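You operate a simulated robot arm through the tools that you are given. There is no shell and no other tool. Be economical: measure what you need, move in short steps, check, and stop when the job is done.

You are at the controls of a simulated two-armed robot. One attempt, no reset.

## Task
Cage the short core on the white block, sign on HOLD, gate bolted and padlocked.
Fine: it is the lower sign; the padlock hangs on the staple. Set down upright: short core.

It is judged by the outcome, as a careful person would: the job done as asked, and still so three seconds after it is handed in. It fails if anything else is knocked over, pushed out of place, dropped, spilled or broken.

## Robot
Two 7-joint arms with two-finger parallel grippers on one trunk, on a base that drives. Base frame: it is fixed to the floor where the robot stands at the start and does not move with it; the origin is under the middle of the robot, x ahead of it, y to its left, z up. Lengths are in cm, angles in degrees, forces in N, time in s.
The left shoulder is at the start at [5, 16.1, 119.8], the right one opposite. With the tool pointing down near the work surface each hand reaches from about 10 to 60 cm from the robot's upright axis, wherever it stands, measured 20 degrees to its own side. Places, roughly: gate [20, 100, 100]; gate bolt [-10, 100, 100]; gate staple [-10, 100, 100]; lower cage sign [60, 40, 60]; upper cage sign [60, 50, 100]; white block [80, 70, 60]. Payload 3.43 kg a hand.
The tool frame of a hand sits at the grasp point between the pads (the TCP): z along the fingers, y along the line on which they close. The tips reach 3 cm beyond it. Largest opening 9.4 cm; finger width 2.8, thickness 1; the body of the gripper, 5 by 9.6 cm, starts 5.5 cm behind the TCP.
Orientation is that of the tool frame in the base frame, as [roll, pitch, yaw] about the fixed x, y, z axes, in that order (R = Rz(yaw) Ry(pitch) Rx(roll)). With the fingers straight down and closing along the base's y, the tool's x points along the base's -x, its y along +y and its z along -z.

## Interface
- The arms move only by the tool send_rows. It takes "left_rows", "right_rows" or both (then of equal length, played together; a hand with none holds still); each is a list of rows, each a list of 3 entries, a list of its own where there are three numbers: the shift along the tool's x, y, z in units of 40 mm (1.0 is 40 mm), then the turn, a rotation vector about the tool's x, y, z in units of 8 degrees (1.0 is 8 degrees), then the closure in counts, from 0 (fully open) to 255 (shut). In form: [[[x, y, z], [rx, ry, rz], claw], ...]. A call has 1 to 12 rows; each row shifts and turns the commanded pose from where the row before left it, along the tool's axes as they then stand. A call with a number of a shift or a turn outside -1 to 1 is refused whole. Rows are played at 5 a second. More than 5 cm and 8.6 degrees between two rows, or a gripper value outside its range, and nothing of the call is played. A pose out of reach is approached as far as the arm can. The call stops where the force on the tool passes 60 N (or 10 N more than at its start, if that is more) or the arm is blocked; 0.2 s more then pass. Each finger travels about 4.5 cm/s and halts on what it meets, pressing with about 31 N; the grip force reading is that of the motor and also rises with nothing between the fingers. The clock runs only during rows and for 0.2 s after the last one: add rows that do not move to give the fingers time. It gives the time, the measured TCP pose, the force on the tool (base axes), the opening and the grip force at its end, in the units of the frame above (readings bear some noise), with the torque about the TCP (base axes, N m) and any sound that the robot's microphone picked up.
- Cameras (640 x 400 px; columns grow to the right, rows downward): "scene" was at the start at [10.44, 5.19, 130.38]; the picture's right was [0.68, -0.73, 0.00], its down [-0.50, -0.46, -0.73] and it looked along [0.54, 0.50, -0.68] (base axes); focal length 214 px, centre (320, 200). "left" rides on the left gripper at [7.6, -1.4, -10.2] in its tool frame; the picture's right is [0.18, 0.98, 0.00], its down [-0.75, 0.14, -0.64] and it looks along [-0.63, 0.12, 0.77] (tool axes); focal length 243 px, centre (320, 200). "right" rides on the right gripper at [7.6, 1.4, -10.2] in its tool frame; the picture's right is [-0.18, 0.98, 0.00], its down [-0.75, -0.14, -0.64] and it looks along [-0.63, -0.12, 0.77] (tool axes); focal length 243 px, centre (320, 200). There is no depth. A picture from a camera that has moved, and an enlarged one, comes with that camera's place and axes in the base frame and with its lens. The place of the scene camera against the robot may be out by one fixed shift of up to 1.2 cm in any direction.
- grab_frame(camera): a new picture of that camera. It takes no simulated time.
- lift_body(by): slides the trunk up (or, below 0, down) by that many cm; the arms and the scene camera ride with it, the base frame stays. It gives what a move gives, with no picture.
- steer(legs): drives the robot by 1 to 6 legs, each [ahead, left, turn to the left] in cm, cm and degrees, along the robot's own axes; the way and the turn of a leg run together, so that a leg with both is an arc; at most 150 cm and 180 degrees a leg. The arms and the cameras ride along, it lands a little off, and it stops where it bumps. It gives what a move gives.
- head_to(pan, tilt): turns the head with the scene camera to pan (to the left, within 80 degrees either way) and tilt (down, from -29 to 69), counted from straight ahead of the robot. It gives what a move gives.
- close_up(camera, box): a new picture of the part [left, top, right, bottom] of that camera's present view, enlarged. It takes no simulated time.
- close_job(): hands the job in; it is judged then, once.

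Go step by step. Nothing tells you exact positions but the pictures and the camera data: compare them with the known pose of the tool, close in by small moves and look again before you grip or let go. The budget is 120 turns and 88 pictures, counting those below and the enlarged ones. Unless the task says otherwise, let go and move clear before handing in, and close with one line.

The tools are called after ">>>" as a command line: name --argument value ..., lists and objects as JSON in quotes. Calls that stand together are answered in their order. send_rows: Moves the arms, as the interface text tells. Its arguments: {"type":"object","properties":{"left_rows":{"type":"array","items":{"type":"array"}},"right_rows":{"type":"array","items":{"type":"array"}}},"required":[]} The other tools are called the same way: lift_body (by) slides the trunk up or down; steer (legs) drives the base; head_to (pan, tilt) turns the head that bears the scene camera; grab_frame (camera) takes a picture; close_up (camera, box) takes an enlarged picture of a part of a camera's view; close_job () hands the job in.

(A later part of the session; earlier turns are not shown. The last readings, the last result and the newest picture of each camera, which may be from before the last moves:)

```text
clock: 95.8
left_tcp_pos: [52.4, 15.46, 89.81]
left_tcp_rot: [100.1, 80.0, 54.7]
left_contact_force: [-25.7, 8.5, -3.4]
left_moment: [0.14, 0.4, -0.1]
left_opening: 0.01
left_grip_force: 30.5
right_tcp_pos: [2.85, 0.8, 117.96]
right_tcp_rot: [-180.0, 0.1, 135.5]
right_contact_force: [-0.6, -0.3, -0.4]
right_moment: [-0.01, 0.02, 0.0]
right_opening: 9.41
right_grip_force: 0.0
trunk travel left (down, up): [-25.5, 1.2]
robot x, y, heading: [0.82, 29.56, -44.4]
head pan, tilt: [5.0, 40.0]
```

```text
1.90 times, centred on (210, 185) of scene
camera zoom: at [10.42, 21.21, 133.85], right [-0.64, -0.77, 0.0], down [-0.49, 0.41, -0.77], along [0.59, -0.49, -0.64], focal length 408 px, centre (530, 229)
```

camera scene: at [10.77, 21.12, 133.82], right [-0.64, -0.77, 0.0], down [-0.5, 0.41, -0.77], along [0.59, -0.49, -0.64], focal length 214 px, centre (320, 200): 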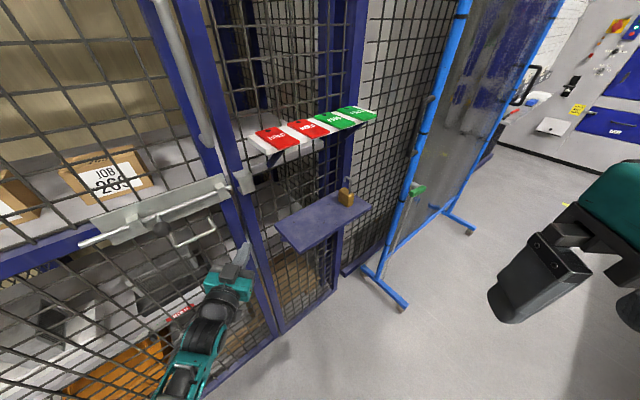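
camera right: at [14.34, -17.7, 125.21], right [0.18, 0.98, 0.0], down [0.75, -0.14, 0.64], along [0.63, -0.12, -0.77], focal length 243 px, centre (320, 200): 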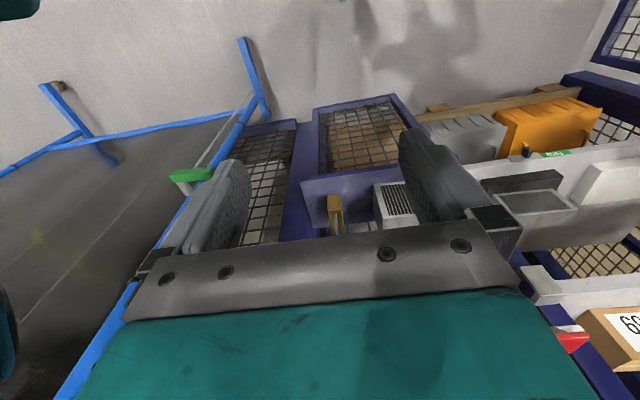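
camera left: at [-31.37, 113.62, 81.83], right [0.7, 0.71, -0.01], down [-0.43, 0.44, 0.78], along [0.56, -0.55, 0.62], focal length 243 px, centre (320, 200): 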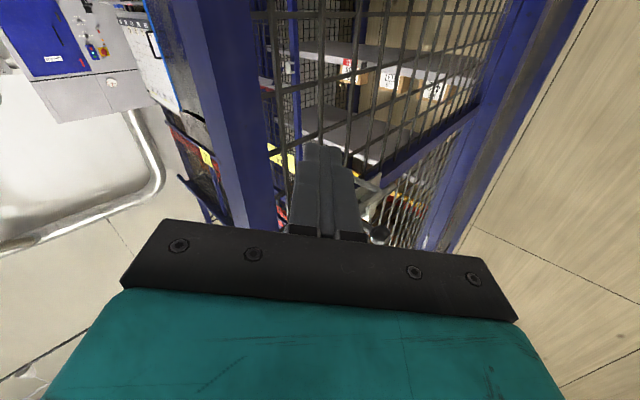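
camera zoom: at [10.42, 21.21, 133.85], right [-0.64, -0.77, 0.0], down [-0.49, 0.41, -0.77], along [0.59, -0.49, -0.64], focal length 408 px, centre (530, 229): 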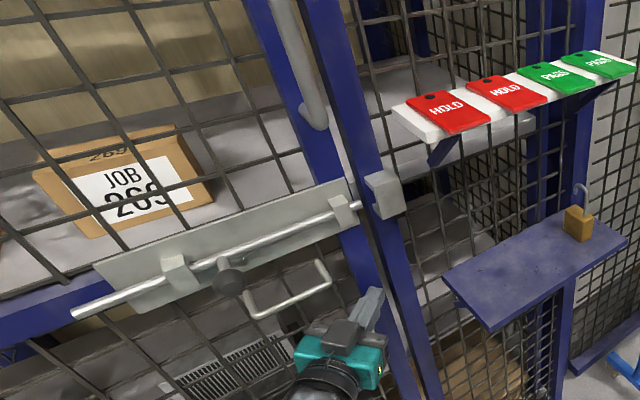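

The gate is shut against its stop. Now the bolt: ball knob at about (49.6, 26, 105), to be slid toward −y into the receiver. I'll back off, square up to the gate and raise the left hand to knob height.

>>> steer --legs '[[-15, 0, 0], [0, 0, 44.4], [0, -40, 0]]'

>>> send_rows --left_rows '[[[-0.9, 0, 0], [0, 0, 0.6], 115], [[-0.9, 0, 0], [0, 0, 0.6], 115], [[-0.9, 0, 0], [0, 0, 0], 115], [[-0.9, 0, 0], [0, 0, 0], 115], [[0, 0, 0], [0, 0, 0], 115]]'

>>> head_to --pan 15 --tilt 25

>>> grab_frame --camera "scene"

>>> grab_frame --camera "left"

```text
clock: 101.3
left_tcp_pos: [37.2, 26.01, 89.88]
left_tcp_rot: [98.9, 79.9, 98.0]
left_contact_force: [0.4, -0.7, 0.1]
left_moment: [0.01, -0.01, 0.0]
left_opening: 0.0
left_grip_force: 31.5
right_tcp_pos: [12.04, -19.34, 118.01]
right_tcp_rot: [180.0, -0.2, 179.8]
right_contact_force: [-0.8, -1.4, 0.1]
right_moment: [-0.02, 0.01, 0.05]
right_opening: 9.39
right_grip_force: 0.2
trunk travel left (down, up): [-25.5, 1.2]
robot x, y, heading: [-9.75, -0.16, -0.1]
head pan, tilt: [5.0, 40.0]
```

```text
clock: 102.5
left_tcp_pos: [37.5, 22.11, 103.4]
left_tcp_rot: [94.7, 70.4, 93.8]
left_contact_force: [0.1, -0.3, -0.7]
left_moment: [-0.02, -0.03, 0.0]
left_opening: 5.18
left_grip_force: 0.1
right_tcp_pos: [12.07, -19.2, 118.02]
right_tcp_rot: [180.0, 0.0, 180.0]
right_contact_force: [0.0, 0.6, -1.1]
right_moment: [0.01, 0.03, 0.01]
right_opening: 9.41
right_grip_force: 0.1
trunk travel left (down, up): [-25.5, 1.2]
robot x, y, heading: [-9.99, 0.27, -0.2]
head pan, tilt: [5.0, 40.0]
```

```text
clock: 103.3
left_tcp_pos: [37.53, 22.1, 103.51]
left_tcp_rot: [94.7, 70.4, 93.6]
left_contact_force: [0.4, -0.4, -0.2]
left_moment: [-0.02, -0.02, -0.02]
left_opening: 5.16
left_grip_force: 0.1
right_tcp_pos: [12.04, -19.25, 118.03]
right_tcp_rot: [-180.0, -0.1, 179.9]
right_contact_force: [0.5, 0.0, 1.1]
right_moment: [0.0, -0.01, -0.01]
right_opening: 9.39
right_grip_force: 0.2
trunk travel left (down, up): [-25.5, 1.2]
robot x, y, heading: [-10.27, -0.38, -0.1]
head pan, tilt: [15.0, 25.0]
```

```text
30 pictures are left
camera scene: at [3.45, 1.89, 136.16], right [0.26, -0.97, 0.0], down [-0.41, -0.11, -0.91], along [0.88, 0.23, -0.42], focal length 214 px, centre (320, 200)
```

scene: 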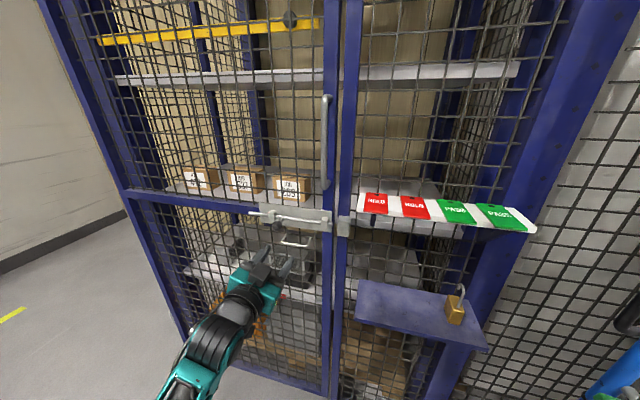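

```text
29 pictures are left
camera left: at [26.95, 23.46, 96.12], right [0.02, 0.99, 0.16], down [-0.62, -0.11, 0.77], along [0.78, -0.11, 0.61], focal length 243 px, centre (320, 200)
```

left: 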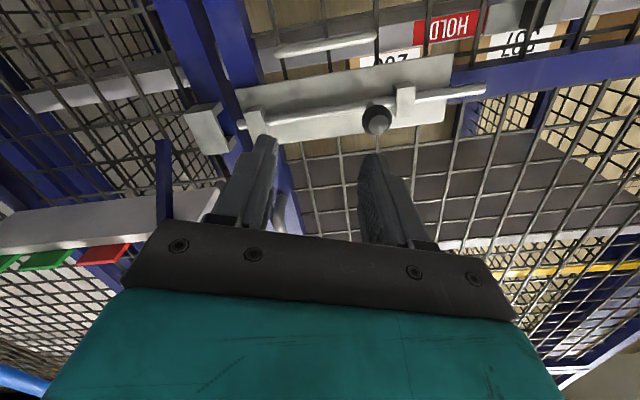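

>>> send_rows --left_rows '[[[0, 0, 0], [0, 0, -0.85], 115], [[0, 0, 0], [0, 0, -0.85], 115], [[0, 0, 0], [0, 0, -0.8], 115], [[-0.21, 0.58, 0], [0, 0, 0], 115], [[-0.21, 0.57, 0], [0, 0, 0], 115], [[0, 0, 0.7], [0, 0, 0], 115], [[0, 0, 0.5], [0, 0, 0], 115], [[0, 0, 0], [0, 0, 0], 115]]'

>>> grab_frame --camera "left"

```text
clock: 105.1
left_tcp_pos: [42.47, 26.41, 105.01]
left_tcp_rot: [-164.6, 88.4, -165.2]
left_contact_force: [-0.5, 0.0, -0.2]
left_moment: [0.0, -0.01, 0.03]
left_opening: 5.17
left_grip_force: 0.1
right_tcp_pos: [12.15, -19.25, 117.93]
right_tcp_rot: [-180.0, -0.2, 179.9]
right_contact_force: [0.9, 0.0, -0.3]
right_moment: [-0.03, -0.01, -0.01]
right_opening: 9.4
right_grip_force: 0.2
trunk travel left (down, up): [-25.5, 1.2]
robot x, y, heading: [-9.69, 0.05, -0.2]
head pan, tilt: [15.0, 25.0]
```

```text
28 pictures are left
camera left: at [31.88, 25.11, 97.77], right [0.01, 0.98, -0.19], down [-0.62, 0.16, 0.77], along [0.79, 0.11, 0.61], focal length 243 px, centre (320, 200)
```

left: 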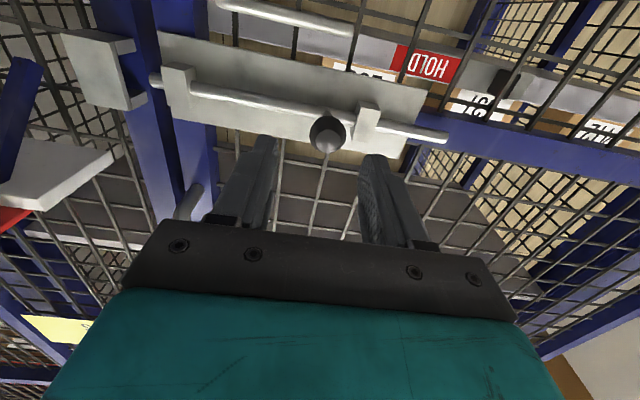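

Lined up on the ball. Advancing, closing and sliding toward −y.

>>> send_rows --left_rows '[[[0, 0.1, 0], [0, 0, 0], 140], [[0, 0, 0.5], [0, 0, 0], 140], [[0, 0, 0.5], [0, 0, 0], 140], [[0, 0, 0.25], [0, 0, 0], 140], [[0, 0, 0], [0, 0, 0], 140], [[0, 0, 0], [0, 0, 0], 255], [[0, 0, 0], [0, 0, 0], 255], [[0, 0, 0], [0, 0, 0], 255]]'

>>> close_up --camera "left" --box '[80, 0, 480, 240]'

```text
clock: 106.9
left_tcp_pos: [47.61, 26.86, 105.07]
left_tcp_rot: [-164.7, 88.4, -165.6]
left_contact_force: [0.1, 0.9, 0.4]
left_moment: [0.06, 0.0, 0.05]
left_opening: 2.73
left_grip_force: 44.9
right_tcp_pos: [12.08, -19.23, 118.11]
right_tcp_rot: [179.9, -0.1, 179.9]
right_contact_force: [-0.2, -0.8, 0.0]
right_moment: [0.0, 0.04, -0.03]
right_opening: 9.42
right_grip_force: 0.1
trunk travel left (down, up): [-25.5, 1.2]
robot x, y, heading: [-9.98, -0.11, -0.1]
head pan, tilt: [15.0, 25.0]
```

```text
1.60 times, centred on (280, 120) of left
camera zoom: at [36.92, 25.62, 97.77], right [0.01, 0.98, -0.19], down [-0.62, 0.15, 0.77], along [0.79, 0.11, 0.61], focal length 388 px, centre (384, 328)
```

zoom: 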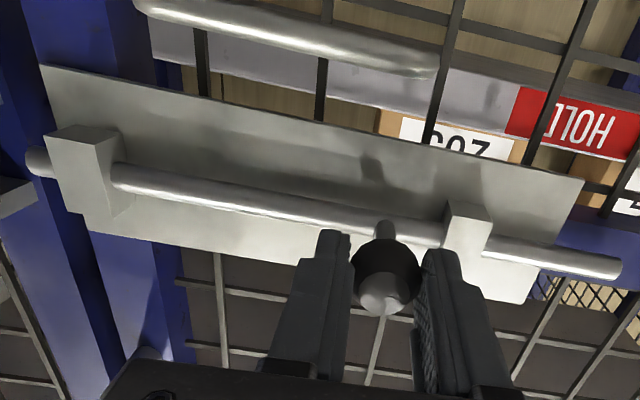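

>>> send_rows --left_rows '[[[0, -0.3, 0], [0, 0, 0], 255], [[0, -0.3, 0], [0, 0, 0], 255], [[0, -0.3, 0], [0, 0, 0], 255], [[0, -0.3, 0], [0, 0, 0], 255], [[0, 0, 0], [0, 0, 0], 255]]'

>>> close_up --camera "left" --box '[80, 0, 480, 240]'

```text
clock: 108.1
left_tcp_pos: [47.29, 22.12, 105.09]
left_tcp_rot: [-162.8, 88.3, -163.6]
left_contact_force: [4.0, 2.2, 0.4]
left_moment: [0.02, 0.54, 0.09]
left_opening: 2.7
left_grip_force: 45.1
right_tcp_pos: [12.11, -19.26, 118.01]
right_tcp_rot: [179.9, -0.1, 179.7]
right_contact_force: [-0.2, 0.0, -0.5]
right_moment: [-0.02, 0.0, -0.01]
right_opening: 9.38
right_grip_force: 0.0
trunk travel left (down, up): [-25.5, 1.2]
robot x, y, heading: [-9.55, 0.41, 0.0]
head pan, tilt: [15.0, 25.0]
```

```text
1.60 times, centred on (280, 120) of left
camera zoom: at [36.71, 20.8, 97.78], right [0.01, 0.98, -0.19], down [-0.62, 0.16, 0.77], along [0.79, 0.11, 0.61], focal length 388 px, centre (384, 328)
```

zoom: 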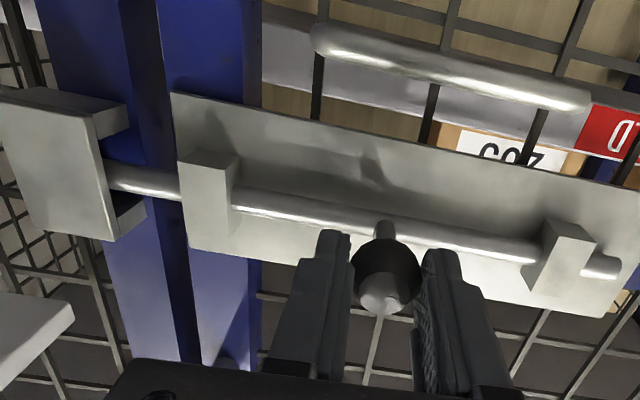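

The bolt is entering the receiver; continuing to the stop.

>>> send_rows --left_rows '[[[0, -0.2, 0], [0, 0, 0], 255], [[0, -0.2, 0], [0, 0, 0], 255], [[0, -0.2, 0], [0, 0, 0], 255], [[0, 0, 0], [0, 0, 0], 255]]'

>>> close_up --camera "left" --box '[80, 0, 480, 240]'

```text
clock: 109.1
left_tcp_pos: [47.33, 21.41, 105.11]
left_tcp_rot: [-166.1, 88.5, -165.5]
left_contact_force: [5.6, 50.8, 6.6]
left_moment: [0.19, 0.66, 0.85]
left_opening: 2.74
left_grip_force: 45.3
right_tcp_pos: [12.06, -18.62, 118.06]
right_tcp_rot: [-179.7, -0.2, 179.9]
right_contact_force: [0.1, -0.6, -0.1]
right_moment: [0.03, -0.03, 0.01]
right_opening: 9.41
right_grip_force: 0.0
trunk travel left (down, up): [-25.5, 1.2]
robot x, y, heading: [-9.92, 0.01, -0.1]
head pan, tilt: [15.0, 25.0]
```

```text
1.60 times, centred on (280, 120) of left
camera zoom: at [36.8, 19.81, 97.74], right [-0.02, 0.98, -0.19], down [-0.62, 0.14, 0.77], along [0.78, 0.13, 0.61], focal length 388 px, centre (384, 328)
```

zoom: 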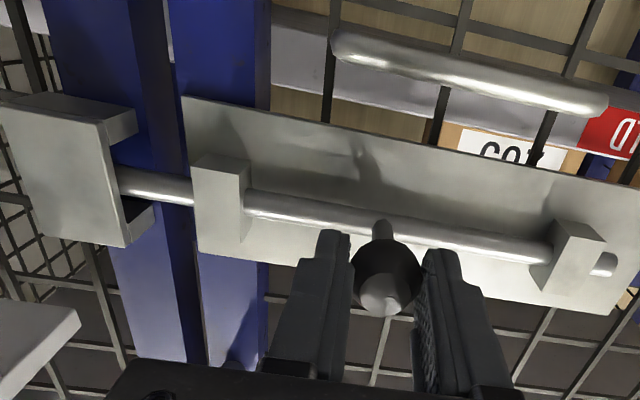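

The bolt is about 3 cm into the receiver and hard against its end stop, so it's thrown. Releasing and backing off, then studying the padlock and staple.

>>> send_rows --left_rows '[[[0, 0.1, 0], [0, 0, 0], 255], [[0, 0, 0], [0, 0, 0], 130], [[0, 0, 0], [0, 0, 0], 130], [[0, 0, 0], [0, 0, 0], 130], [[0, 0, -0.8], [0, 0, 0], 130], [[0, 0, -0.8], [0, 0, 0], 130], [[0, 0, -0.8], [0, 0, 0], 130], [[0, 0, 0], [0, 0, 0], 130]]'

>>> close_up --camera "left" --box '[80, 0, 480, 240]'

>>> close_up --camera "scene" --box '[410, 260, 500, 350]'

>>> close_up --camera "scene" --box '[240, 190, 360, 270]'

```text
clock: 110.9
left_tcp_pos: [37.86, 20.26, 105.4]
left_tcp_rot: [-163.9, 88.4, -164.7]
left_contact_force: [-0.1, -0.3, -0.2]
left_moment: [0.0, 0.06, 0.0]
left_opening: 4.6
left_grip_force: 0.0
right_tcp_pos: [12.15, -19.29, 117.99]
right_tcp_rot: [-179.9, 0.0, 179.8]
right_contact_force: [-0.4, -0.1, -0.1]
right_moment: [-0.01, 0.02, -0.03]
right_opening: 9.4
right_grip_force: 0.0
trunk travel left (down, up): [-25.5, 1.2]
robot x, y, heading: [-9.86, 0.27, -0.2]
head pan, tilt: [15.0, 25.0]
```

```text
1.60 times, centred on (280, 120) of left
camera zoom: at [27.18, 18.93, 98.12], right [0.01, 0.98, -0.19], down [-0.62, 0.16, 0.77], along [0.79, 0.11, 0.61], focal length 388 px, centre (384, 328)
```

zoom: 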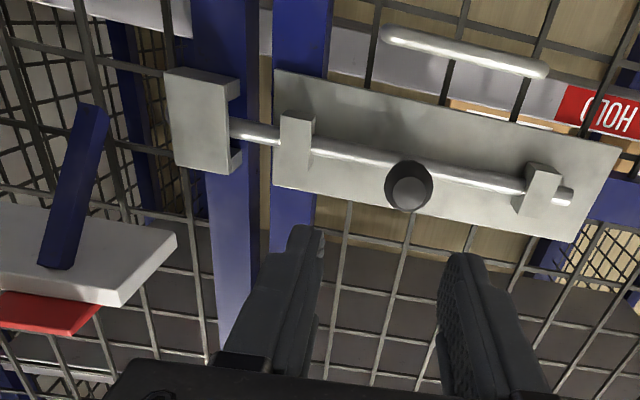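

```text
4.44 times, centred on (455, 305) of scene
camera zoom: at [3.47, 1.9, 136.16], right [0.26, -0.97, 0.0], down [-0.41, -0.11, -0.91], along [0.88, 0.23, -0.42], focal length 953 px, centre (-280, -267)
```

zoom: 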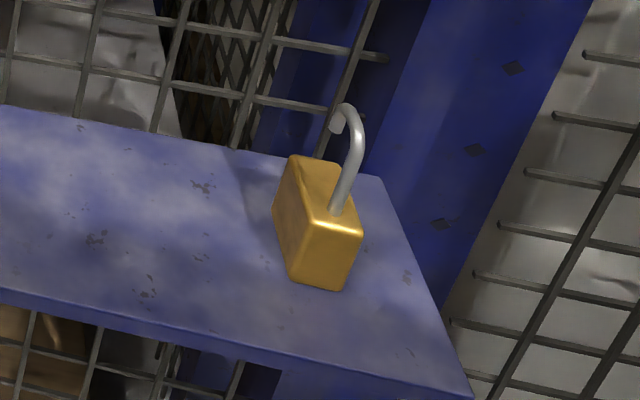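

```text
5.00 times, centred on (300, 230) of scene
camera zoom: at [3.47, 1.9, 136.16], right [0.26, -0.97, 0.0], down [-0.41, -0.11, -0.91], along [0.88, 0.23, -0.42], focal length 1072 px, centre (420, 50)
```

zoom: 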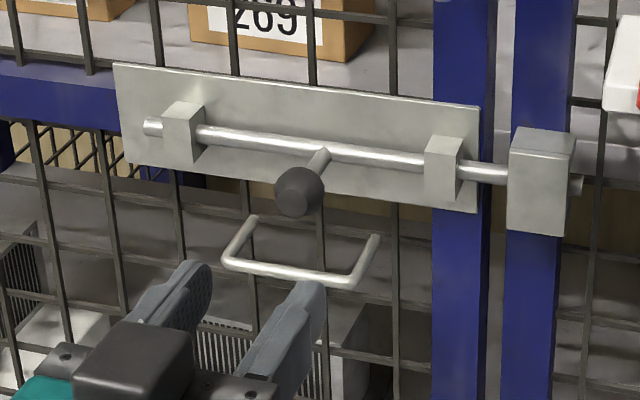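

Bolt fully home. The padlock stands at about x 46.5–51, y −20.3..−23, z 85.5–90.3, its shackle plane along x with the hook toward the gate. That is just how it must go over the staple's outer bar (x≈50.6, y 18.5–26.5, z≈98.5). I'll use the right hand, horizontal with 18° down.

>>> send_rows --right_rows '[[[-0.92, -0.06, 0.42], [0, 0, 0], 100], [[-0.92, -0.06, 0.42], [0, 0, 0], 100], [[-0.92, -0.06, 0.42], [0, 0, 0], 100], [[-0.92, -0.06, 0.42], [0, 0, 0], 100], [[-0.92, -0.06, 0.42], [0, 0, 0], 100], [[-0.92, -0.06, 0.42], [0, 0, 0], 100], [[0, 0, 0], [0, -1, 0], 100], [[0, 0, 0], [0, -1, 0], 100], [[0, 0, 0], [0, -1, 0], 100], [[0, 0, 0], [0, -1, 0], 100], [[0, 0, 0], [0, -1, 0], 100], [[0, 0, 0], [0, -1, 0], 100]]'

>>> send_rows --right_rows '[[[0, 0, 0], [0, -1, 0], 100], [[0, 0, 0], [0, -1, 0], 100], [[0, 0, 0], [0, -1, 0], 100], [[0.9, 0, 0.3], [0, 0, 0], 100], [[0.9, 0, 0.3], [0, 0, 0], 100], [[0.9, 0, 0.3], [0, 0, 0], 100], [[0.8, 0, 0.3], [0, 0, 0], 100], [[0, 0, 0], [0, 0, 0], 100]]'

>>> grab_frame --camera "right"

```text
clock: 113.5
left_tcp_pos: [37.74, 20.19, 105.43]
left_tcp_rot: [-164.4, 88.4, -165.2]
left_contact_force: [-0.2, -0.6, 0.8]
left_moment: [-0.02, 0.03, -0.01]
left_opening: 4.62
left_grip_force: 0.1
right_tcp_pos: [34.05, -20.65, 107.85]
right_tcp_rot: [179.9, 48.1, 179.9]
right_contact_force: [0.5, 0.4, -0.5]
right_moment: [-0.01, -0.02, 0.02]
right_opening: 5.75
right_grip_force: 0.0
trunk travel left (down, up): [-25.5, 1.2]
robot x, y, heading: [-9.66, 0.14, -0.2]
head pan, tilt: [15.0, 25.0]
```

```text
clock: 115.3
left_tcp_pos: [37.85, 20.2, 105.5]
left_tcp_rot: [-164.4, 88.4, -165.2]
left_contact_force: [0.9, 0.3, -0.7]
left_moment: [0.01, 0.01, -0.01]
left_opening: 4.61
left_grip_force: 0.3
right_tcp_pos: [34.16, -20.79, 107.99]
right_tcp_rot: [179.9, 59.9, 179.7]
right_contact_force: [-0.6, 0.4, 0.2]
right_moment: [-0.02, 0.0, 0.02]
right_opening: 5.73
right_grip_force: 0.0
right hand out of reach, approached as far as the arm can: row 2, 3, 4, 5, 6, 7
trunk travel left (down, up): [-25.5, 1.2]
robot x, y, heading: [-9.47, -0.14, -0.1]
head pan, tilt: [15.0, 25.0]
```

```text
21 pictures are left
camera right: at [21.45, -19.29, 106.42], right [0.1, 0.98, 0.16], down [-0.18, -0.14, 0.97], along [0.98, -0.12, 0.16], focal length 243 px, centre (320, 200)
```

right: 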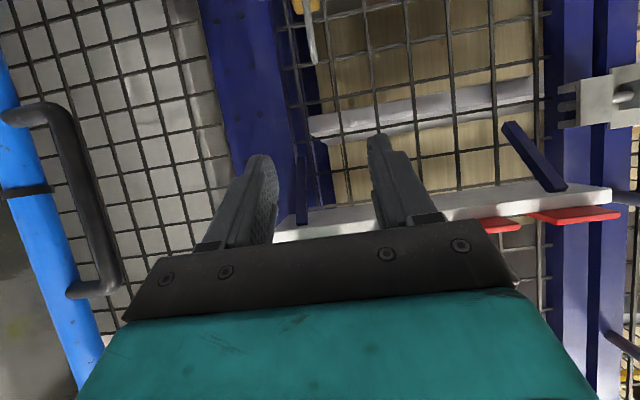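

>>> send_rows --right_rows '[[[0, 0, 0.5], [0, 0, 0], 100], [[0, 0, 0.5], [0, 0, 0], 100], [[0, 0, 0.5], [0, 0, 0], 100], [[0, 0, 0], [0, 0, 0], 100]]'

```text
clock: 116.3
left_tcp_pos: [37.77, 20.32, 105.49]
left_tcp_rot: [-164.0, 88.3, -164.7]
left_contact_force: [0.0, 0.3, -0.6]
left_moment: [-0.03, -0.03, -0.03]
left_opening: 4.62
left_grip_force: 0.1
right_tcp_pos: [39.25, -20.81, 105.09]
right_tcp_rot: [-179.9, 59.6, 179.8]
right_contact_force: [0.8, 0.1, -0.1]
right_moment: [0.02, -0.03, 0.03]
right_opening: 5.71
right_grip_force: 0.0
trunk travel left (down, up): [-25.5, 1.2]
robot x, y, heading: [-9.73, 0.03, -0.3]
head pan, tilt: [15.0, 25.0]
```

>>> send_rows --right_rows '[[[0.7, 0, 0.3], [0, 0, 0], 100], [[0.7, 0, 0.3], [0, 0, 0], 100], [[0.7, 0, 0.3], [0, 0, 0], 100], [[0.7, 0, 0.3], [0, 0, 0], 100], [[0, 0, 0], [0, -0.8, 0], 100], [[0, 0, 0], [0, 0, 0], 100]]'

>>> grab_frame --camera "right"

>>> head_to --pan -20 --tilt 40

>>> grab_frame --camera "scene"

```text
clock: 117.7
left_tcp_pos: [37.71, 20.19, 105.5]
left_tcp_rot: [-164.2, 88.3, -165.0]
left_contact_force: [0.3, 0.4, -0.5]
left_moment: [0.0, -0.03, -0.02]
left_opening: 4.61
left_grip_force: 0.1
right_tcp_pos: [39.27, -20.82, 105.01]
right_tcp_rot: [-179.8, 59.5, 179.8]
right_contact_force: [-0.5, 0.3, -0.6]
right_moment: [0.0, 0.01, -0.01]
right_opening: 5.72
right_grip_force: 0.0
right hand out of reach, approached as far as the arm can: row 1, 2, 3, 4, 5
trunk travel left (down, up): [-25.5, 1.2]
robot x, y, heading: [-10.12, 0.2, -0.0]
head pan, tilt: [15.0, 25.0]
```

```text
20 pictures are left
camera right: at [26.59, -19.32, 103.66], right [0.1, 0.98, 0.16], down [-0.17, -0.14, 0.98], along [0.98, -0.12, 0.16], focal length 243 px, centre (320, 200)
```

right: 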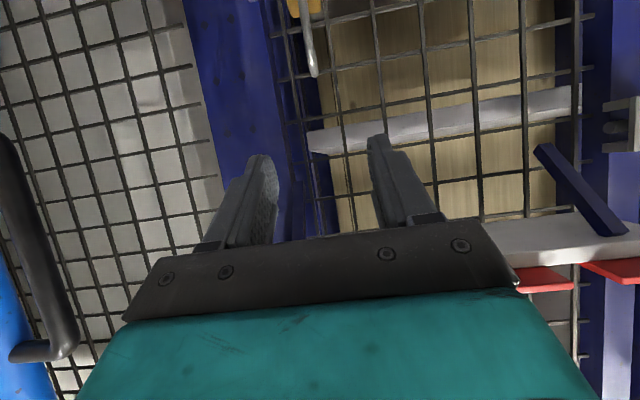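

```text
clock: 118.7
left_tcp_pos: [37.75, 20.11, 105.44]
left_tcp_rot: [-164.3, 88.4, -165.0]
left_contact_force: [0.4, 0.1, -0.5]
left_moment: [0.0, 0.03, 0.01]
left_opening: 4.61
left_grip_force: 0.1
right_tcp_pos: [39.21, -20.87, 105.15]
right_tcp_rot: [180.0, 59.6, 179.9]
right_contact_force: [-0.1, 0.7, 1.0]
right_moment: [0.0, 0.0, 0.01]
right_opening: 5.72
right_grip_force: 0.2
trunk travel left (down, up): [-25.5, 1.2]
robot x, y, heading: [-9.78, -0.09, -0.4]
head pan, tilt: [-20.0, 40.0]
```

```text
19 pictures are left
camera scene: at [2.52, -3.39, 133.83], right [-0.34, -0.94, 0.0], down [-0.6, 0.22, -0.77], along [0.72, -0.26, -0.64], focal length 214 px, centre (320, 200)
```

scene: 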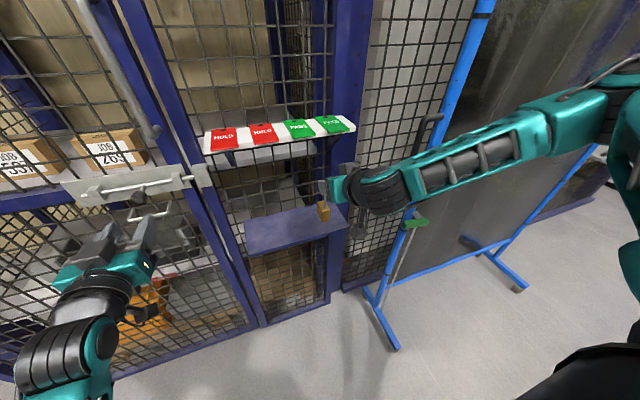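

The right wrist is at its limit at 60°, which is still fine for this grasp. I'll lower with the trunk instead of the arm.

>>> lift_body --by -15

>>> grab_frame --camera "right"

>>> close_up --camera "scene" --box '[220, 80, 420, 230]'

```text
clock: 120.4
left_tcp_pos: [37.7, 20.2, 90.42]
left_tcp_rot: [-164.2, 88.4, -164.9]
left_contact_force: [-0.1, -0.1, -0.3]
left_moment: [-0.03, -0.01, 0.01]
left_opening: 4.61
left_grip_force: 0.0
right_tcp_pos: [39.28, -20.88, 90.15]
right_tcp_rot: [-179.9, 59.7, 179.7]
right_contact_force: [0.4, 0.3, 0.2]
right_moment: [-0.02, -0.04, -0.02]
right_opening: 5.72
right_grip_force: 0.0
trunk travel left (down, up): [-10.5, 16.2]
robot x, y, heading: [-9.5, -0.33, 0.2]
head pan, tilt: [-20.0, 40.0]
```

```text
18 pictures are left
camera right: at [26.59, -19.32, 88.67], right [0.1, 0.98, 0.16], down [-0.17, -0.14, 0.98], along [0.98, -0.12, 0.16], focal length 243 px, centre (320, 200)
```

right: 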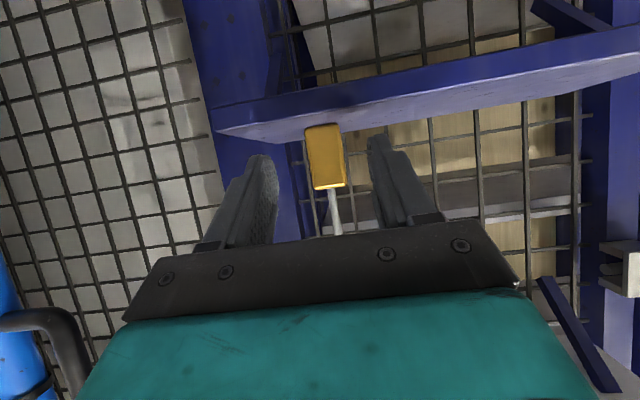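

```text
2.67 times, centred on (320, 155) of scene
camera zoom: at [2.51, -3.39, 118.84], right [-0.34, -0.94, 0.0], down [-0.6, 0.22, -0.77], along [0.72, -0.26, -0.64], focal length 572 px, centre (320, 320)
```

zoom: 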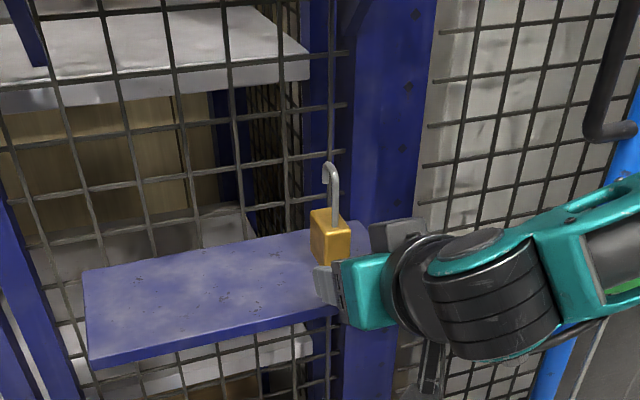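

Padlock measured at y≈−20.7, z 86–91; the hand is aligned. Advancing.

>>> send_rows --right_rows '[[[-0.34, 0.017, 0.67], [0, 0, 0], 100], [[-0.34, 0.017, 0.67], [0, 0, 0], 100], [[-0.34, 0.017, 0.67], [0, 0, 0], 100], [[0, 0, 0], [0, 0, 0], 100]]'

>>> close_up --camera "scene" --box '[250, 110, 370, 200]'

>>> grab_frame --camera "right"

```text
clock: 121.4
left_tcp_pos: [37.87, 20.28, 90.5]
left_tcp_rot: [-164.4, 88.4, -165.3]
left_contact_force: [-0.8, 0.1, -0.3]
left_moment: [-0.01, -0.01, -0.02]
left_opening: 4.62
left_grip_force: 0.1
right_tcp_pos: [48.34, -20.75, 89.52]
right_tcp_rot: [-179.9, 59.5, 179.8]
right_contact_force: [0.5, -0.4, 0.6]
right_moment: [-0.04, 0.01, -0.01]
right_opening: 5.74
right_grip_force: 0.1
trunk travel left (down, up): [-10.5, 16.2]
robot x, y, heading: [-9.59, -0.02, -0.3]
head pan, tilt: [-20.0, 40.0]
```

```text
4.44 times, centred on (310, 155) of scene
camera zoom: at [2.52, -3.4, 118.83], right [-0.34, -0.94, 0.0], down [-0.6, 0.22, -0.77], along [0.72, -0.26, -0.64], focal length 953 px, centre (364, 400)
```

zoom: 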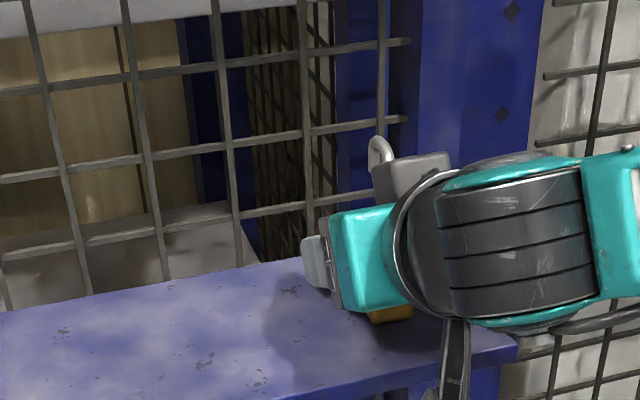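

```text
15 pictures are left
camera right: at [35.74, -19.19, 88.14], right [0.1, 0.98, 0.16], down [-0.17, -0.14, 0.98], along [0.98, -0.12, 0.16], focal length 243 px, centre (320, 200)
```

right: 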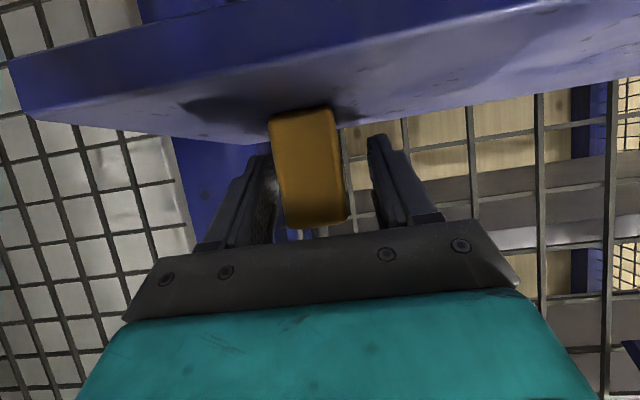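

>>> send_rows --right_rows '[[[0, 0, 0], [0, 0, 0], 255], [[0, 0, 0], [0, 0, 0], 255], [[0, 0, 0], [0, 0, 0], 255], [[0, 0, 0], [0, 0, 0], 255], [[0, 0, 0], [0, 0, 0], 255]]'

>>> lift_body --by 10

>>> close_up --camera "scene" --box '[250, 110, 430, 245]'

```text
clock: 122.6
left_tcp_pos: [37.9, 20.16, 90.44]
left_tcp_rot: [-164.4, 88.4, -165.2]
left_contact_force: [0.4, -0.2, 0.3]
left_moment: [0.0, -0.02, 0.01]
left_opening: 4.58
left_grip_force: 0.0
right_tcp_pos: [48.36, -20.75, 89.58]
right_tcp_rot: [-179.9, 59.5, 179.8]
right_contact_force: [1.7, 0.1, -0.8]
right_moment: [0.06, -0.03, -0.01]
right_opening: 3.2
right_grip_force: 30.9
trunk travel left (down, up): [-10.5, 16.2]
robot x, y, heading: [-9.96, -0.08, -0.1]
head pan, tilt: [-20.0, 40.0]
```

```text
clock: 124.0
left_tcp_pos: [37.88, 20.22, 100.42]
left_tcp_rot: [-164.9, 88.4, -165.6]
left_contact_force: [0.7, -0.7, -0.5]
left_moment: [-0.02, 0.0, 0.02]
left_opening: 4.61
left_grip_force: 0.1
right_tcp_pos: [48.3, -20.76, 99.58]
right_tcp_rot: [-179.9, 59.5, 179.8]
right_contact_force: [0.1, -0.3, -2.2]
right_moment: [0.01, -0.02, -0.02]
right_opening: 3.22
right_grip_force: 31.1
trunk travel left (down, up): [-20.5, 6.2]
robot x, y, heading: [-9.8, -0.01, -0.1]
head pan, tilt: [-20.0, 40.0]
```

```text
2.96 times, centred on (340, 178) of scene
camera zoom: at [2.56, -3.41, 128.82], right [-0.34, -0.94, 0.0], down [-0.6, 0.22, -0.77], along [0.72, -0.26, -0.64], focal length 636 px, centre (261, 267)
```

zoom: 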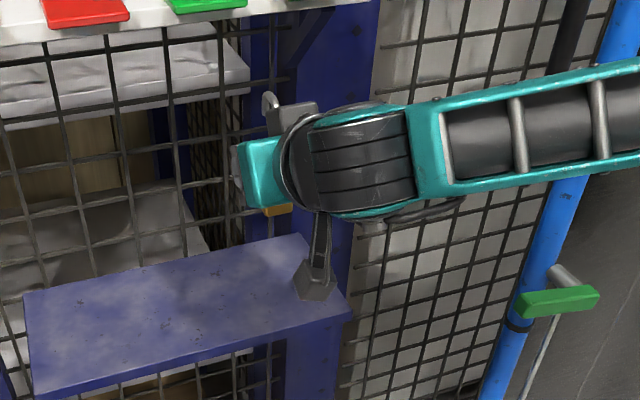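

Padlock secured. Backing out, then strafing left to face the staple at y≈24.6 (clear of the ball knob).

>>> steer --legs '[[-14, 0, 0], [0, 45.4, 0]]'

>>> head_to --pan -15 --tilt 25

>>> grab_frame --camera "scene"

```text
clock: 127.6
left_tcp_pos: [23.6, 66.52, 100.53]
left_tcp_rot: [-163.9, 88.4, -164.4]
left_contact_force: [0.8, 0.1, -0.4]
left_moment: [-0.01, -0.03, -0.02]
left_opening: 4.6
left_grip_force: 0.1
right_tcp_pos: [34.4, 25.68, 99.52]
right_tcp_rot: [-179.9, 59.6, -179.8]
right_contact_force: [0.9, -0.1, -1.9]
right_moment: [-0.01, 0.0, 0.01]
right_opening: 3.18
right_grip_force: 31.1
trunk travel left (down, up): [-20.5, 6.2]
robot x, y, heading: [-23.84, 46.47, 0.2]
head pan, tilt: [-20.0, 40.0]
```

```text
clock: 128.4
left_tcp_pos: [23.64, 66.53, 100.44]
left_tcp_rot: [-164.5, 88.5, -164.9]
left_contact_force: [-0.7, -0.1, -0.3]
left_moment: [-0.01, -0.01, -0.01]
left_opening: 4.6
left_grip_force: 0.0
right_tcp_pos: [34.45, 25.65, 99.61]
right_tcp_rot: [-179.9, 59.5, -179.8]
right_contact_force: [0.6, -0.4, -2.7]
right_moment: [0.0, -0.02, 0.04]
right_opening: 3.23
right_grip_force: 31.1
trunk travel left (down, up): [-20.5, 6.2]
robot x, y, heading: [-24.07, 45.92, 0.4]
head pan, tilt: [-15.0, 25.0]
```

```text
13 pictures are left
camera scene: at [-10.57, 43.13, 131.15], right [-0.25, -0.97, 0.0], down [-0.41, 0.11, -0.91], along [0.88, -0.23, -0.42], focal length 214 px, centre (320, 200)
```

scene: 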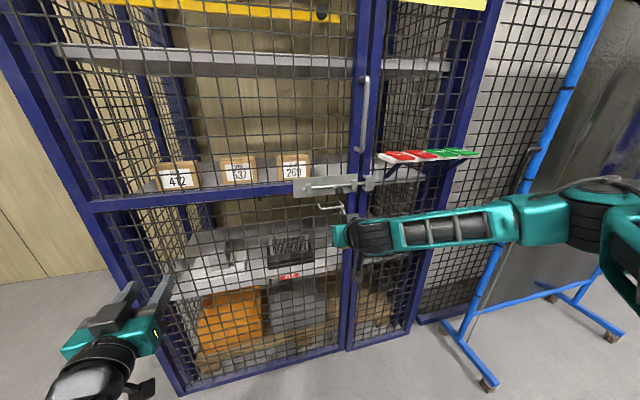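

>>> close_up --camera "scene" --box '[280, 160, 400, 290]'

```text
3.08 times, centred on (340, 225) of scene
camera zoom: at [-10.57, 43.13, 131.15], right [-0.25, -0.97, 0.0], down [-0.41, 0.11, -0.91], along [0.88, -0.23, -0.42], focal length 660 px, centre (258, 123)
```

zoom: 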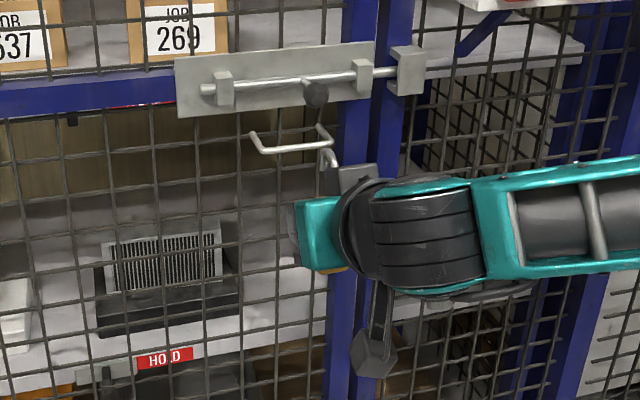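

The hook top is at z≈106 with TCP at 99.6, and the staple bar at z 98.5, y 18.3–26.7 in the same view. I'll drop to TCP z 96 (padlock body just under the bar, hook end just above) and close most of the gap.

>>> lift_body --by -3.5

>>> steer --legs '[[10, -1.2, 0]]'

>>> close_up --camera "scene" --box '[280, 170, 400, 260]'

```text
clock: 129.2
left_tcp_pos: [23.51, 66.37, 96.85]
left_tcp_rot: [-164.4, 88.4, -164.8]
left_contact_force: [-0.3, -0.3, 0.6]
left_moment: [0.0, 0.0, -0.01]
left_opening: 4.6
left_grip_force: 0.1
right_tcp_pos: [34.41, 25.57, 95.99]
right_tcp_rot: [-179.9, 59.5, -179.8]
right_contact_force: [0.9, -1.7, -2.1]
right_moment: [0.01, 0.01, -0.01]
right_opening: 3.22
right_grip_force: 31.1
trunk travel left (down, up): [-17.0, 9.7]
robot x, y, heading: [-23.75, 45.86, 0.4]
head pan, tilt: [-15.0, 25.0]
```

```text
clock: 130.3
left_tcp_pos: [33.58, 65.42, 96.97]
left_tcp_rot: [-165.0, 88.4, -165.5]
left_contact_force: [-0.4, 0.0, -0.5]
left_moment: [-0.03, -0.02, 0.02]
left_opening: 4.63
left_grip_force: 0.0
right_tcp_pos: [44.45, 24.51, 95.96]
right_tcp_rot: [-179.9, 59.4, -179.8]
right_contact_force: [-0.4, 0.5, -3.1]
right_moment: [-0.04, -0.04, -0.01]
right_opening: 3.24
right_grip_force: 30.9
trunk travel left (down, up): [-17.0, 9.7]
robot x, y, heading: [-14.21, 44.66, 0.1]
head pan, tilt: [-15.0, 25.0]
```

```text
4.44 times, centred on (340, 215) of scene
camera zoom: at [-0.54, 41.99, 127.65], right [-0.25, -0.97, 0.0], down [-0.41, 0.11, -0.91], along [0.88, -0.23, -0.42], focal length 953 px, centre (231, 133)
```

zoom: 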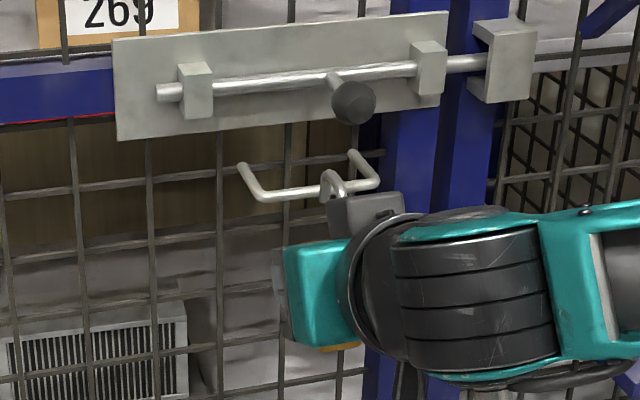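

Hook end ≈100.9 (above the bar) and body top ≈97.4 (below it). Advancing so the bar passes between stem and hook.

>>> send_rows --right_rows '[[[-0.14, 0, 0.24], [0, 0, 0], 255], [[-0.14, 0, 0.24], [0, 0, 0], 255], [[-0.14, 0, 0.24], [0, 0, 0], 255], [[-0.14, 0, 0.24], [0, 0, 0], 255], [[0, 0, 0], [0, 0, 0], 255]]'

>>> close_up --camera "scene" --box '[290, 180, 370, 240]'

```text
clock: 131.6
left_tcp_pos: [33.49, 65.5, 96.88]
left_tcp_rot: [-164.6, 88.4, -164.9]
left_contact_force: [-0.3, -0.3, 0.1]
left_moment: [-0.02, 0.0, -0.04]
left_opening: 4.63
left_grip_force: 0.0
right_tcp_pos: [49.03, 24.57, 95.9]
right_tcp_rot: [179.9, 59.5, -179.8]
right_contact_force: [0.1, -0.7, -3.0]
right_moment: [-0.02, 0.01, 0.0]
right_opening: 3.22
right_grip_force: 30.9
trunk travel left (down, up): [-17.0, 9.7]
robot x, y, heading: [-13.75, 44.6, 0.3]
head pan, tilt: [-15.0, 25.0]
```

```text
6.67 times, centred on (330, 210) of scene
camera zoom: at [-0.6, 41.99, 127.66], right [-0.25, -0.97, 0.0], down [-0.41, 0.11, -0.91], along [0.88, -0.23, -0.42], focal length 1430 px, centre (253, 133)
```

zoom: 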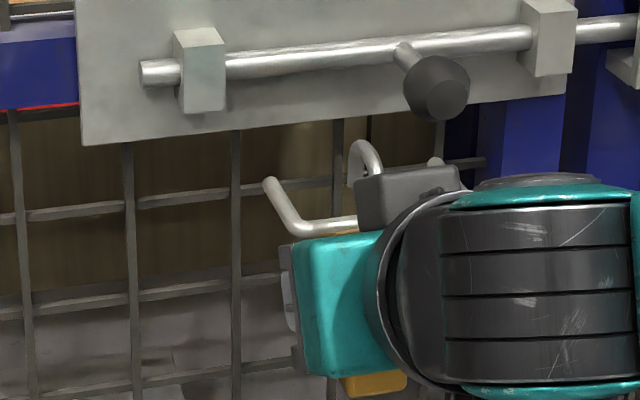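

>>> send_rows --right_rows '[[[-0.05, 0, 0.087], [0, 0, 0], 255], [[-0.05, 0, 0.087], [0, 0, 0], 255], [[0, 0, 0], [0, 0, 0], 255]]'

>>> send_rows --right_rows '[[[-0.05, 0, 0.087], [0, 0, 0], 255], [[0, 0, 0], [0, 0, 0], 255]]'

>>> send_rows --right_rows '[[[-0.04, 0, 0.07], [0, 0, 0], 255], [[0, 0, 0], [0, 0, 0], 255]]'

```text
clock: 132.3
left_tcp_pos: [33.54, 65.32, 96.82]
left_tcp_rot: [-164.7, 88.4, -165.0]
left_contact_force: [-0.1, 0.0, 0.4]
left_moment: [0.02, 0.0, -0.01]
left_opening: 4.61
left_grip_force: 0.1
right_tcp_pos: [49.61, 24.64, 96.03]
right_tcp_rot: [-179.9, 59.5, -179.9]
right_contact_force: [-0.2, -0.9, -1.6]
right_moment: [0.01, 0.02, 0.01]
right_opening: 3.22
right_grip_force: 31.1
trunk travel left (down, up): [-17.0, 9.7]
robot x, y, heading: [-14.19, 44.6, 0.2]
head pan, tilt: [-15.0, 25.0]
```

```text
clock: 132.9
left_tcp_pos: [33.6, 65.31, 96.9]
left_tcp_rot: [-164.8, 88.4, -165.0]
left_contact_force: [0.6, -0.4, 0.5]
left_moment: [0.03, -0.03, 0.0]
left_opening: 4.63
left_grip_force: 0.0
right_tcp_pos: [50.08, 24.63, 96.05]
right_tcp_rot: [-179.9, 59.5, -179.7]
right_contact_force: [1.3, -0.2, -2.9]
right_moment: [-0.02, -0.01, 0.03]
right_opening: 3.21
right_grip_force: 30.4
trunk travel left (down, up): [-17.0, 9.7]
robot x, y, heading: [-13.81, 44.89, 0.1]
head pan, tilt: [-15.0, 25.0]
```

```text
clock: 133.6
left_tcp_pos: [33.62, 65.31, 96.91]
left_tcp_rot: [-164.6, 88.4, -165.1]
left_contact_force: [-0.2, -0.3, -0.2]
left_moment: [0.0, -0.01, -0.01]
left_opening: 4.63
left_grip_force: 0.0
right_tcp_pos: [50.45, 24.57, 96.01]
right_tcp_rot: [-179.9, 59.4, -179.8]
right_contact_force: [0.4, 0.4, -2.4]
right_moment: [0.02, -0.01, 0.01]
right_opening: 3.18
right_grip_force: 31.1
trunk travel left (down, up): [-17.0, 9.7]
robot x, y, heading: [-13.67, 44.76, 0.5]
head pan, tilt: [-15.0, 25.0]
```

>>> send_rows --right_rows '[[[-0.04, 0, 0.07], [0, 0, 0], 255], [[0, 0, 0], [0, 0, 0], 255]]'

>>> send_rows --right_rows '[[[-0.04, 0, 0.07], [0, 0, 0], 255], [[0, 0, 0], [0, 0, 0], 255]]'

>>> close_up --camera "scene" --box '[290, 180, 370, 240]'

```text
clock: 134.2
left_tcp_pos: [33.69, 65.35, 96.89]
left_tcp_rot: [-164.5, 88.4, -164.9]
left_contact_force: [0.1, -0.4, 1.1]
left_moment: [-0.01, 0.02, 0.0]
left_opening: 4.61
left_grip_force: 0.1
right_tcp_pos: [50.74, 24.48, 96.05]
right_tcp_rot: [-179.9, 59.5, -179.8]
right_contact_force: [0.3, -0.6, -2.0]
right_moment: [0.02, 0.01, 0.01]
right_opening: 3.22
right_grip_force: 30.7
trunk travel left (down, up): [-17.0, 9.7]
robot x, y, heading: [-13.96, 44.7, 0.2]
head pan, tilt: [-15.0, 25.0]
```

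```text
clock: 134.8
left_tcp_pos: [33.6, 65.39, 96.9]
left_tcp_rot: [-164.9, 88.4, -165.1]
left_contact_force: [-0.1, 0.6, 0.2]
left_moment: [0.03, 0.0, 0.02]
left_opening: 4.63
left_grip_force: 0.2
right_tcp_pos: [51.02, 24.6, 95.89]
right_tcp_rot: [-180.0, 59.4, -179.9]
right_contact_force: [-2.2, -0.3, -4.6]
right_moment: [0.06, -0.05, -0.05]
right_opening: 3.19
right_grip_force: 30.7
trunk travel left (down, up): [-17.0, 9.7]
robot x, y, heading: [-13.89, 45.12, 0.2]
head pan, tilt: [-15.0, 25.0]
```

```text
6.67 times, centred on (330, 210) of scene
camera zoom: at [-0.6, 41.99, 127.66], right [-0.25, -0.97, 0.0], down [-0.41, 0.11, -0.91], along [0.88, -0.23, -0.42], focal length 1430 px, centre (253, 133)
```

zoom: 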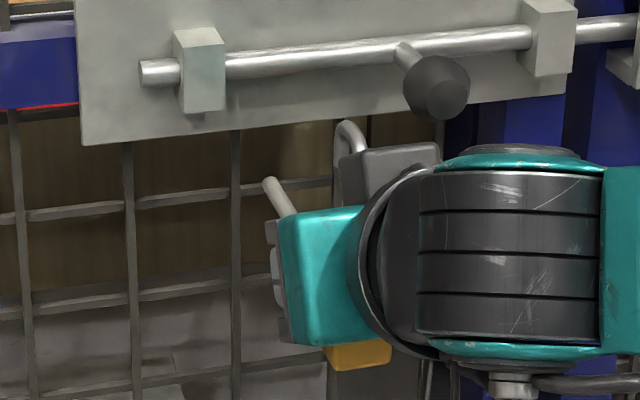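

Light contact now—stem at the bar. Backing 0.7 cm so the bar sits mid-hook, then lowering with the trunk in stages while watching force.

>>> send_rows --right_rows '[[[0.085, 0, -0.147], [0, 0, 0], 255], [[0, 0, 0], [0, 0, 0], 255]]'

>>> lift_body --by -1.5

>>> lift_body --by -0.8

```text
clock: 135.3
left_tcp_pos: [33.57, 65.29, 96.91]
left_tcp_rot: [-164.6, 88.4, -164.9]
left_contact_force: [-0.2, 0.2, -0.3]
left_moment: [0.01, 0.0, -0.01]
left_opening: 4.6
left_grip_force: 0.1
right_tcp_pos: [50.54, 24.64, 95.97]
right_tcp_rot: [-179.9, 59.5, -179.8]
right_contact_force: [-0.2, 0.2, -2.6]
right_moment: [0.0, 0.02, 0.0]
right_opening: 3.22
right_grip_force: 31.3
trunk travel left (down, up): [-17.0, 9.7]
robot x, y, heading: [-13.65, 44.83, 0.2]
head pan, tilt: [-15.0, 25.0]
```

```text
clock: 136.0
left_tcp_pos: [33.59, 65.17, 95.53]
left_tcp_rot: [-164.4, 88.4, -164.8]
left_contact_force: [-0.6, 0.4, 0.3]
left_moment: [0.07, -0.03, 0.03]
left_opening: 4.61
left_grip_force: 0.1
right_tcp_pos: [50.44, 24.5, 94.53]
right_tcp_rot: [-179.9, 59.6, -179.8]
right_contact_force: [0.6, 0.6, -2.0]
right_moment: [0.0, 0.0, -0.02]
right_opening: 3.21
right_grip_force: 31.0
trunk travel left (down, up): [-15.5, 11.2]
robot x, y, heading: [-14.05, 44.32, 0.3]
head pan, tilt: [-15.0, 25.0]
```

```text
clock: 136.5
left_tcp_pos: [33.53, 65.33, 94.67]
left_tcp_rot: [-164.5, 88.4, -164.8]
left_contact_force: [0.6, -0.5, 0.3]
left_moment: [0.0, 0.02, 0.0]
left_opening: 4.61
left_grip_force: 0.1
right_tcp_pos: [50.4, 24.65, 93.59]
right_tcp_rot: [-180.0, 59.5, -179.8]
right_contact_force: [-0.2, 0.0, -2.5]
right_moment: [-0.01, -0.02, -0.01]
right_opening: 3.21
right_grip_force: 30.9
trunk travel left (down, up): [-14.7, 12.0]
robot x, y, heading: [-13.69, 44.73, 0.2]
head pan, tilt: [-15.0, 25.0]
```

>>> lift_body --by -0.6

>>> close_up --camera "scene" --box '[290, 170, 370, 230]'

```text
clock: 137.1
left_tcp_pos: [33.5, 65.46, 94.07]
left_tcp_rot: [-164.5, 88.5, -164.8]
left_contact_force: [-0.3, -0.3, 0.0]
left_moment: [0.0, -0.01, 0.01]
left_opening: 4.61
left_grip_force: 0.0
right_tcp_pos: [50.45, 24.56, 93.15]
right_tcp_rot: [-179.9, 59.5, -179.8]
right_contact_force: [-0.3, -0.8, -2.8]
right_moment: [0.01, -0.05, 0.04]
right_opening: 3.2
right_grip_force: 30.9
trunk travel left (down, up): [-14.1, 12.6]
robot x, y, heading: [-13.97, 44.69, 0.3]
head pan, tilt: [-15.0, 25.0]
```

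```text
6.67 times, centred on (330, 200) of scene
camera zoom: at [-0.61, 42.0, 124.76], right [-0.25, -0.97, 0.0], down [-0.41, 0.11, -0.91], along [0.88, -0.23, -0.42], focal length 1430 px, centre (253, 200)
```

zoom: 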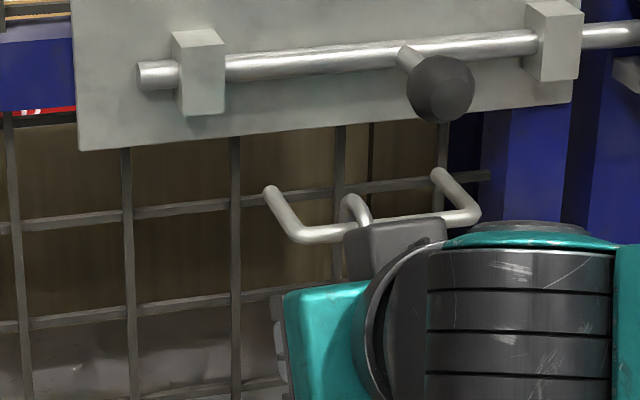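

The hook is over the bar: hook leg behind it, stem in front. Lowering the last few millimetres to contact.

>>> lift_body --by -0.4

>>> lift_body --by -0.3

```text
clock: 137.6
left_tcp_pos: [33.51, 65.38, 93.6]
left_tcp_rot: [-164.6, 88.4, -164.8]
left_contact_force: [0.1, 1.0, -0.2]
left_moment: [-0.02, 0.02, -0.01]
left_opening: 4.61
left_grip_force: 0.0
right_tcp_pos: [50.34, 24.48, 92.83]
right_tcp_rot: [-179.9, 59.5, -179.8]
right_contact_force: [0.7, -0.5, -1.6]
right_moment: [0.03, -0.02, 0.01]
right_opening: 3.24
right_grip_force: 30.8
trunk travel left (down, up): [-13.7, 13.0]
robot x, y, heading: [-13.93, 44.75, 0.2]
head pan, tilt: [-15.0, 25.0]
```

```text
clock: 138.1
left_tcp_pos: [33.51, 65.5, 93.29]
left_tcp_rot: [-164.4, 88.3, -164.7]
left_contact_force: [0.2, -0.1, -0.4]
left_moment: [-0.03, 0.01, 0.0]
left_opening: 4.6
left_grip_force: 0.0
right_tcp_pos: [50.48, 24.69, 92.43]
right_tcp_rot: [-179.9, 59.6, -179.8]
right_contact_force: [1.4, 0.9, 0.3]
right_moment: [0.04, 0.04, 0.02]
right_opening: 3.21
right_grip_force: 31.3
trunk travel left (down, up): [-13.4, 13.3]
robot x, y, heading: [-14.2, 44.94, 0.2]
head pan, tilt: [-15.0, 25.0]
```

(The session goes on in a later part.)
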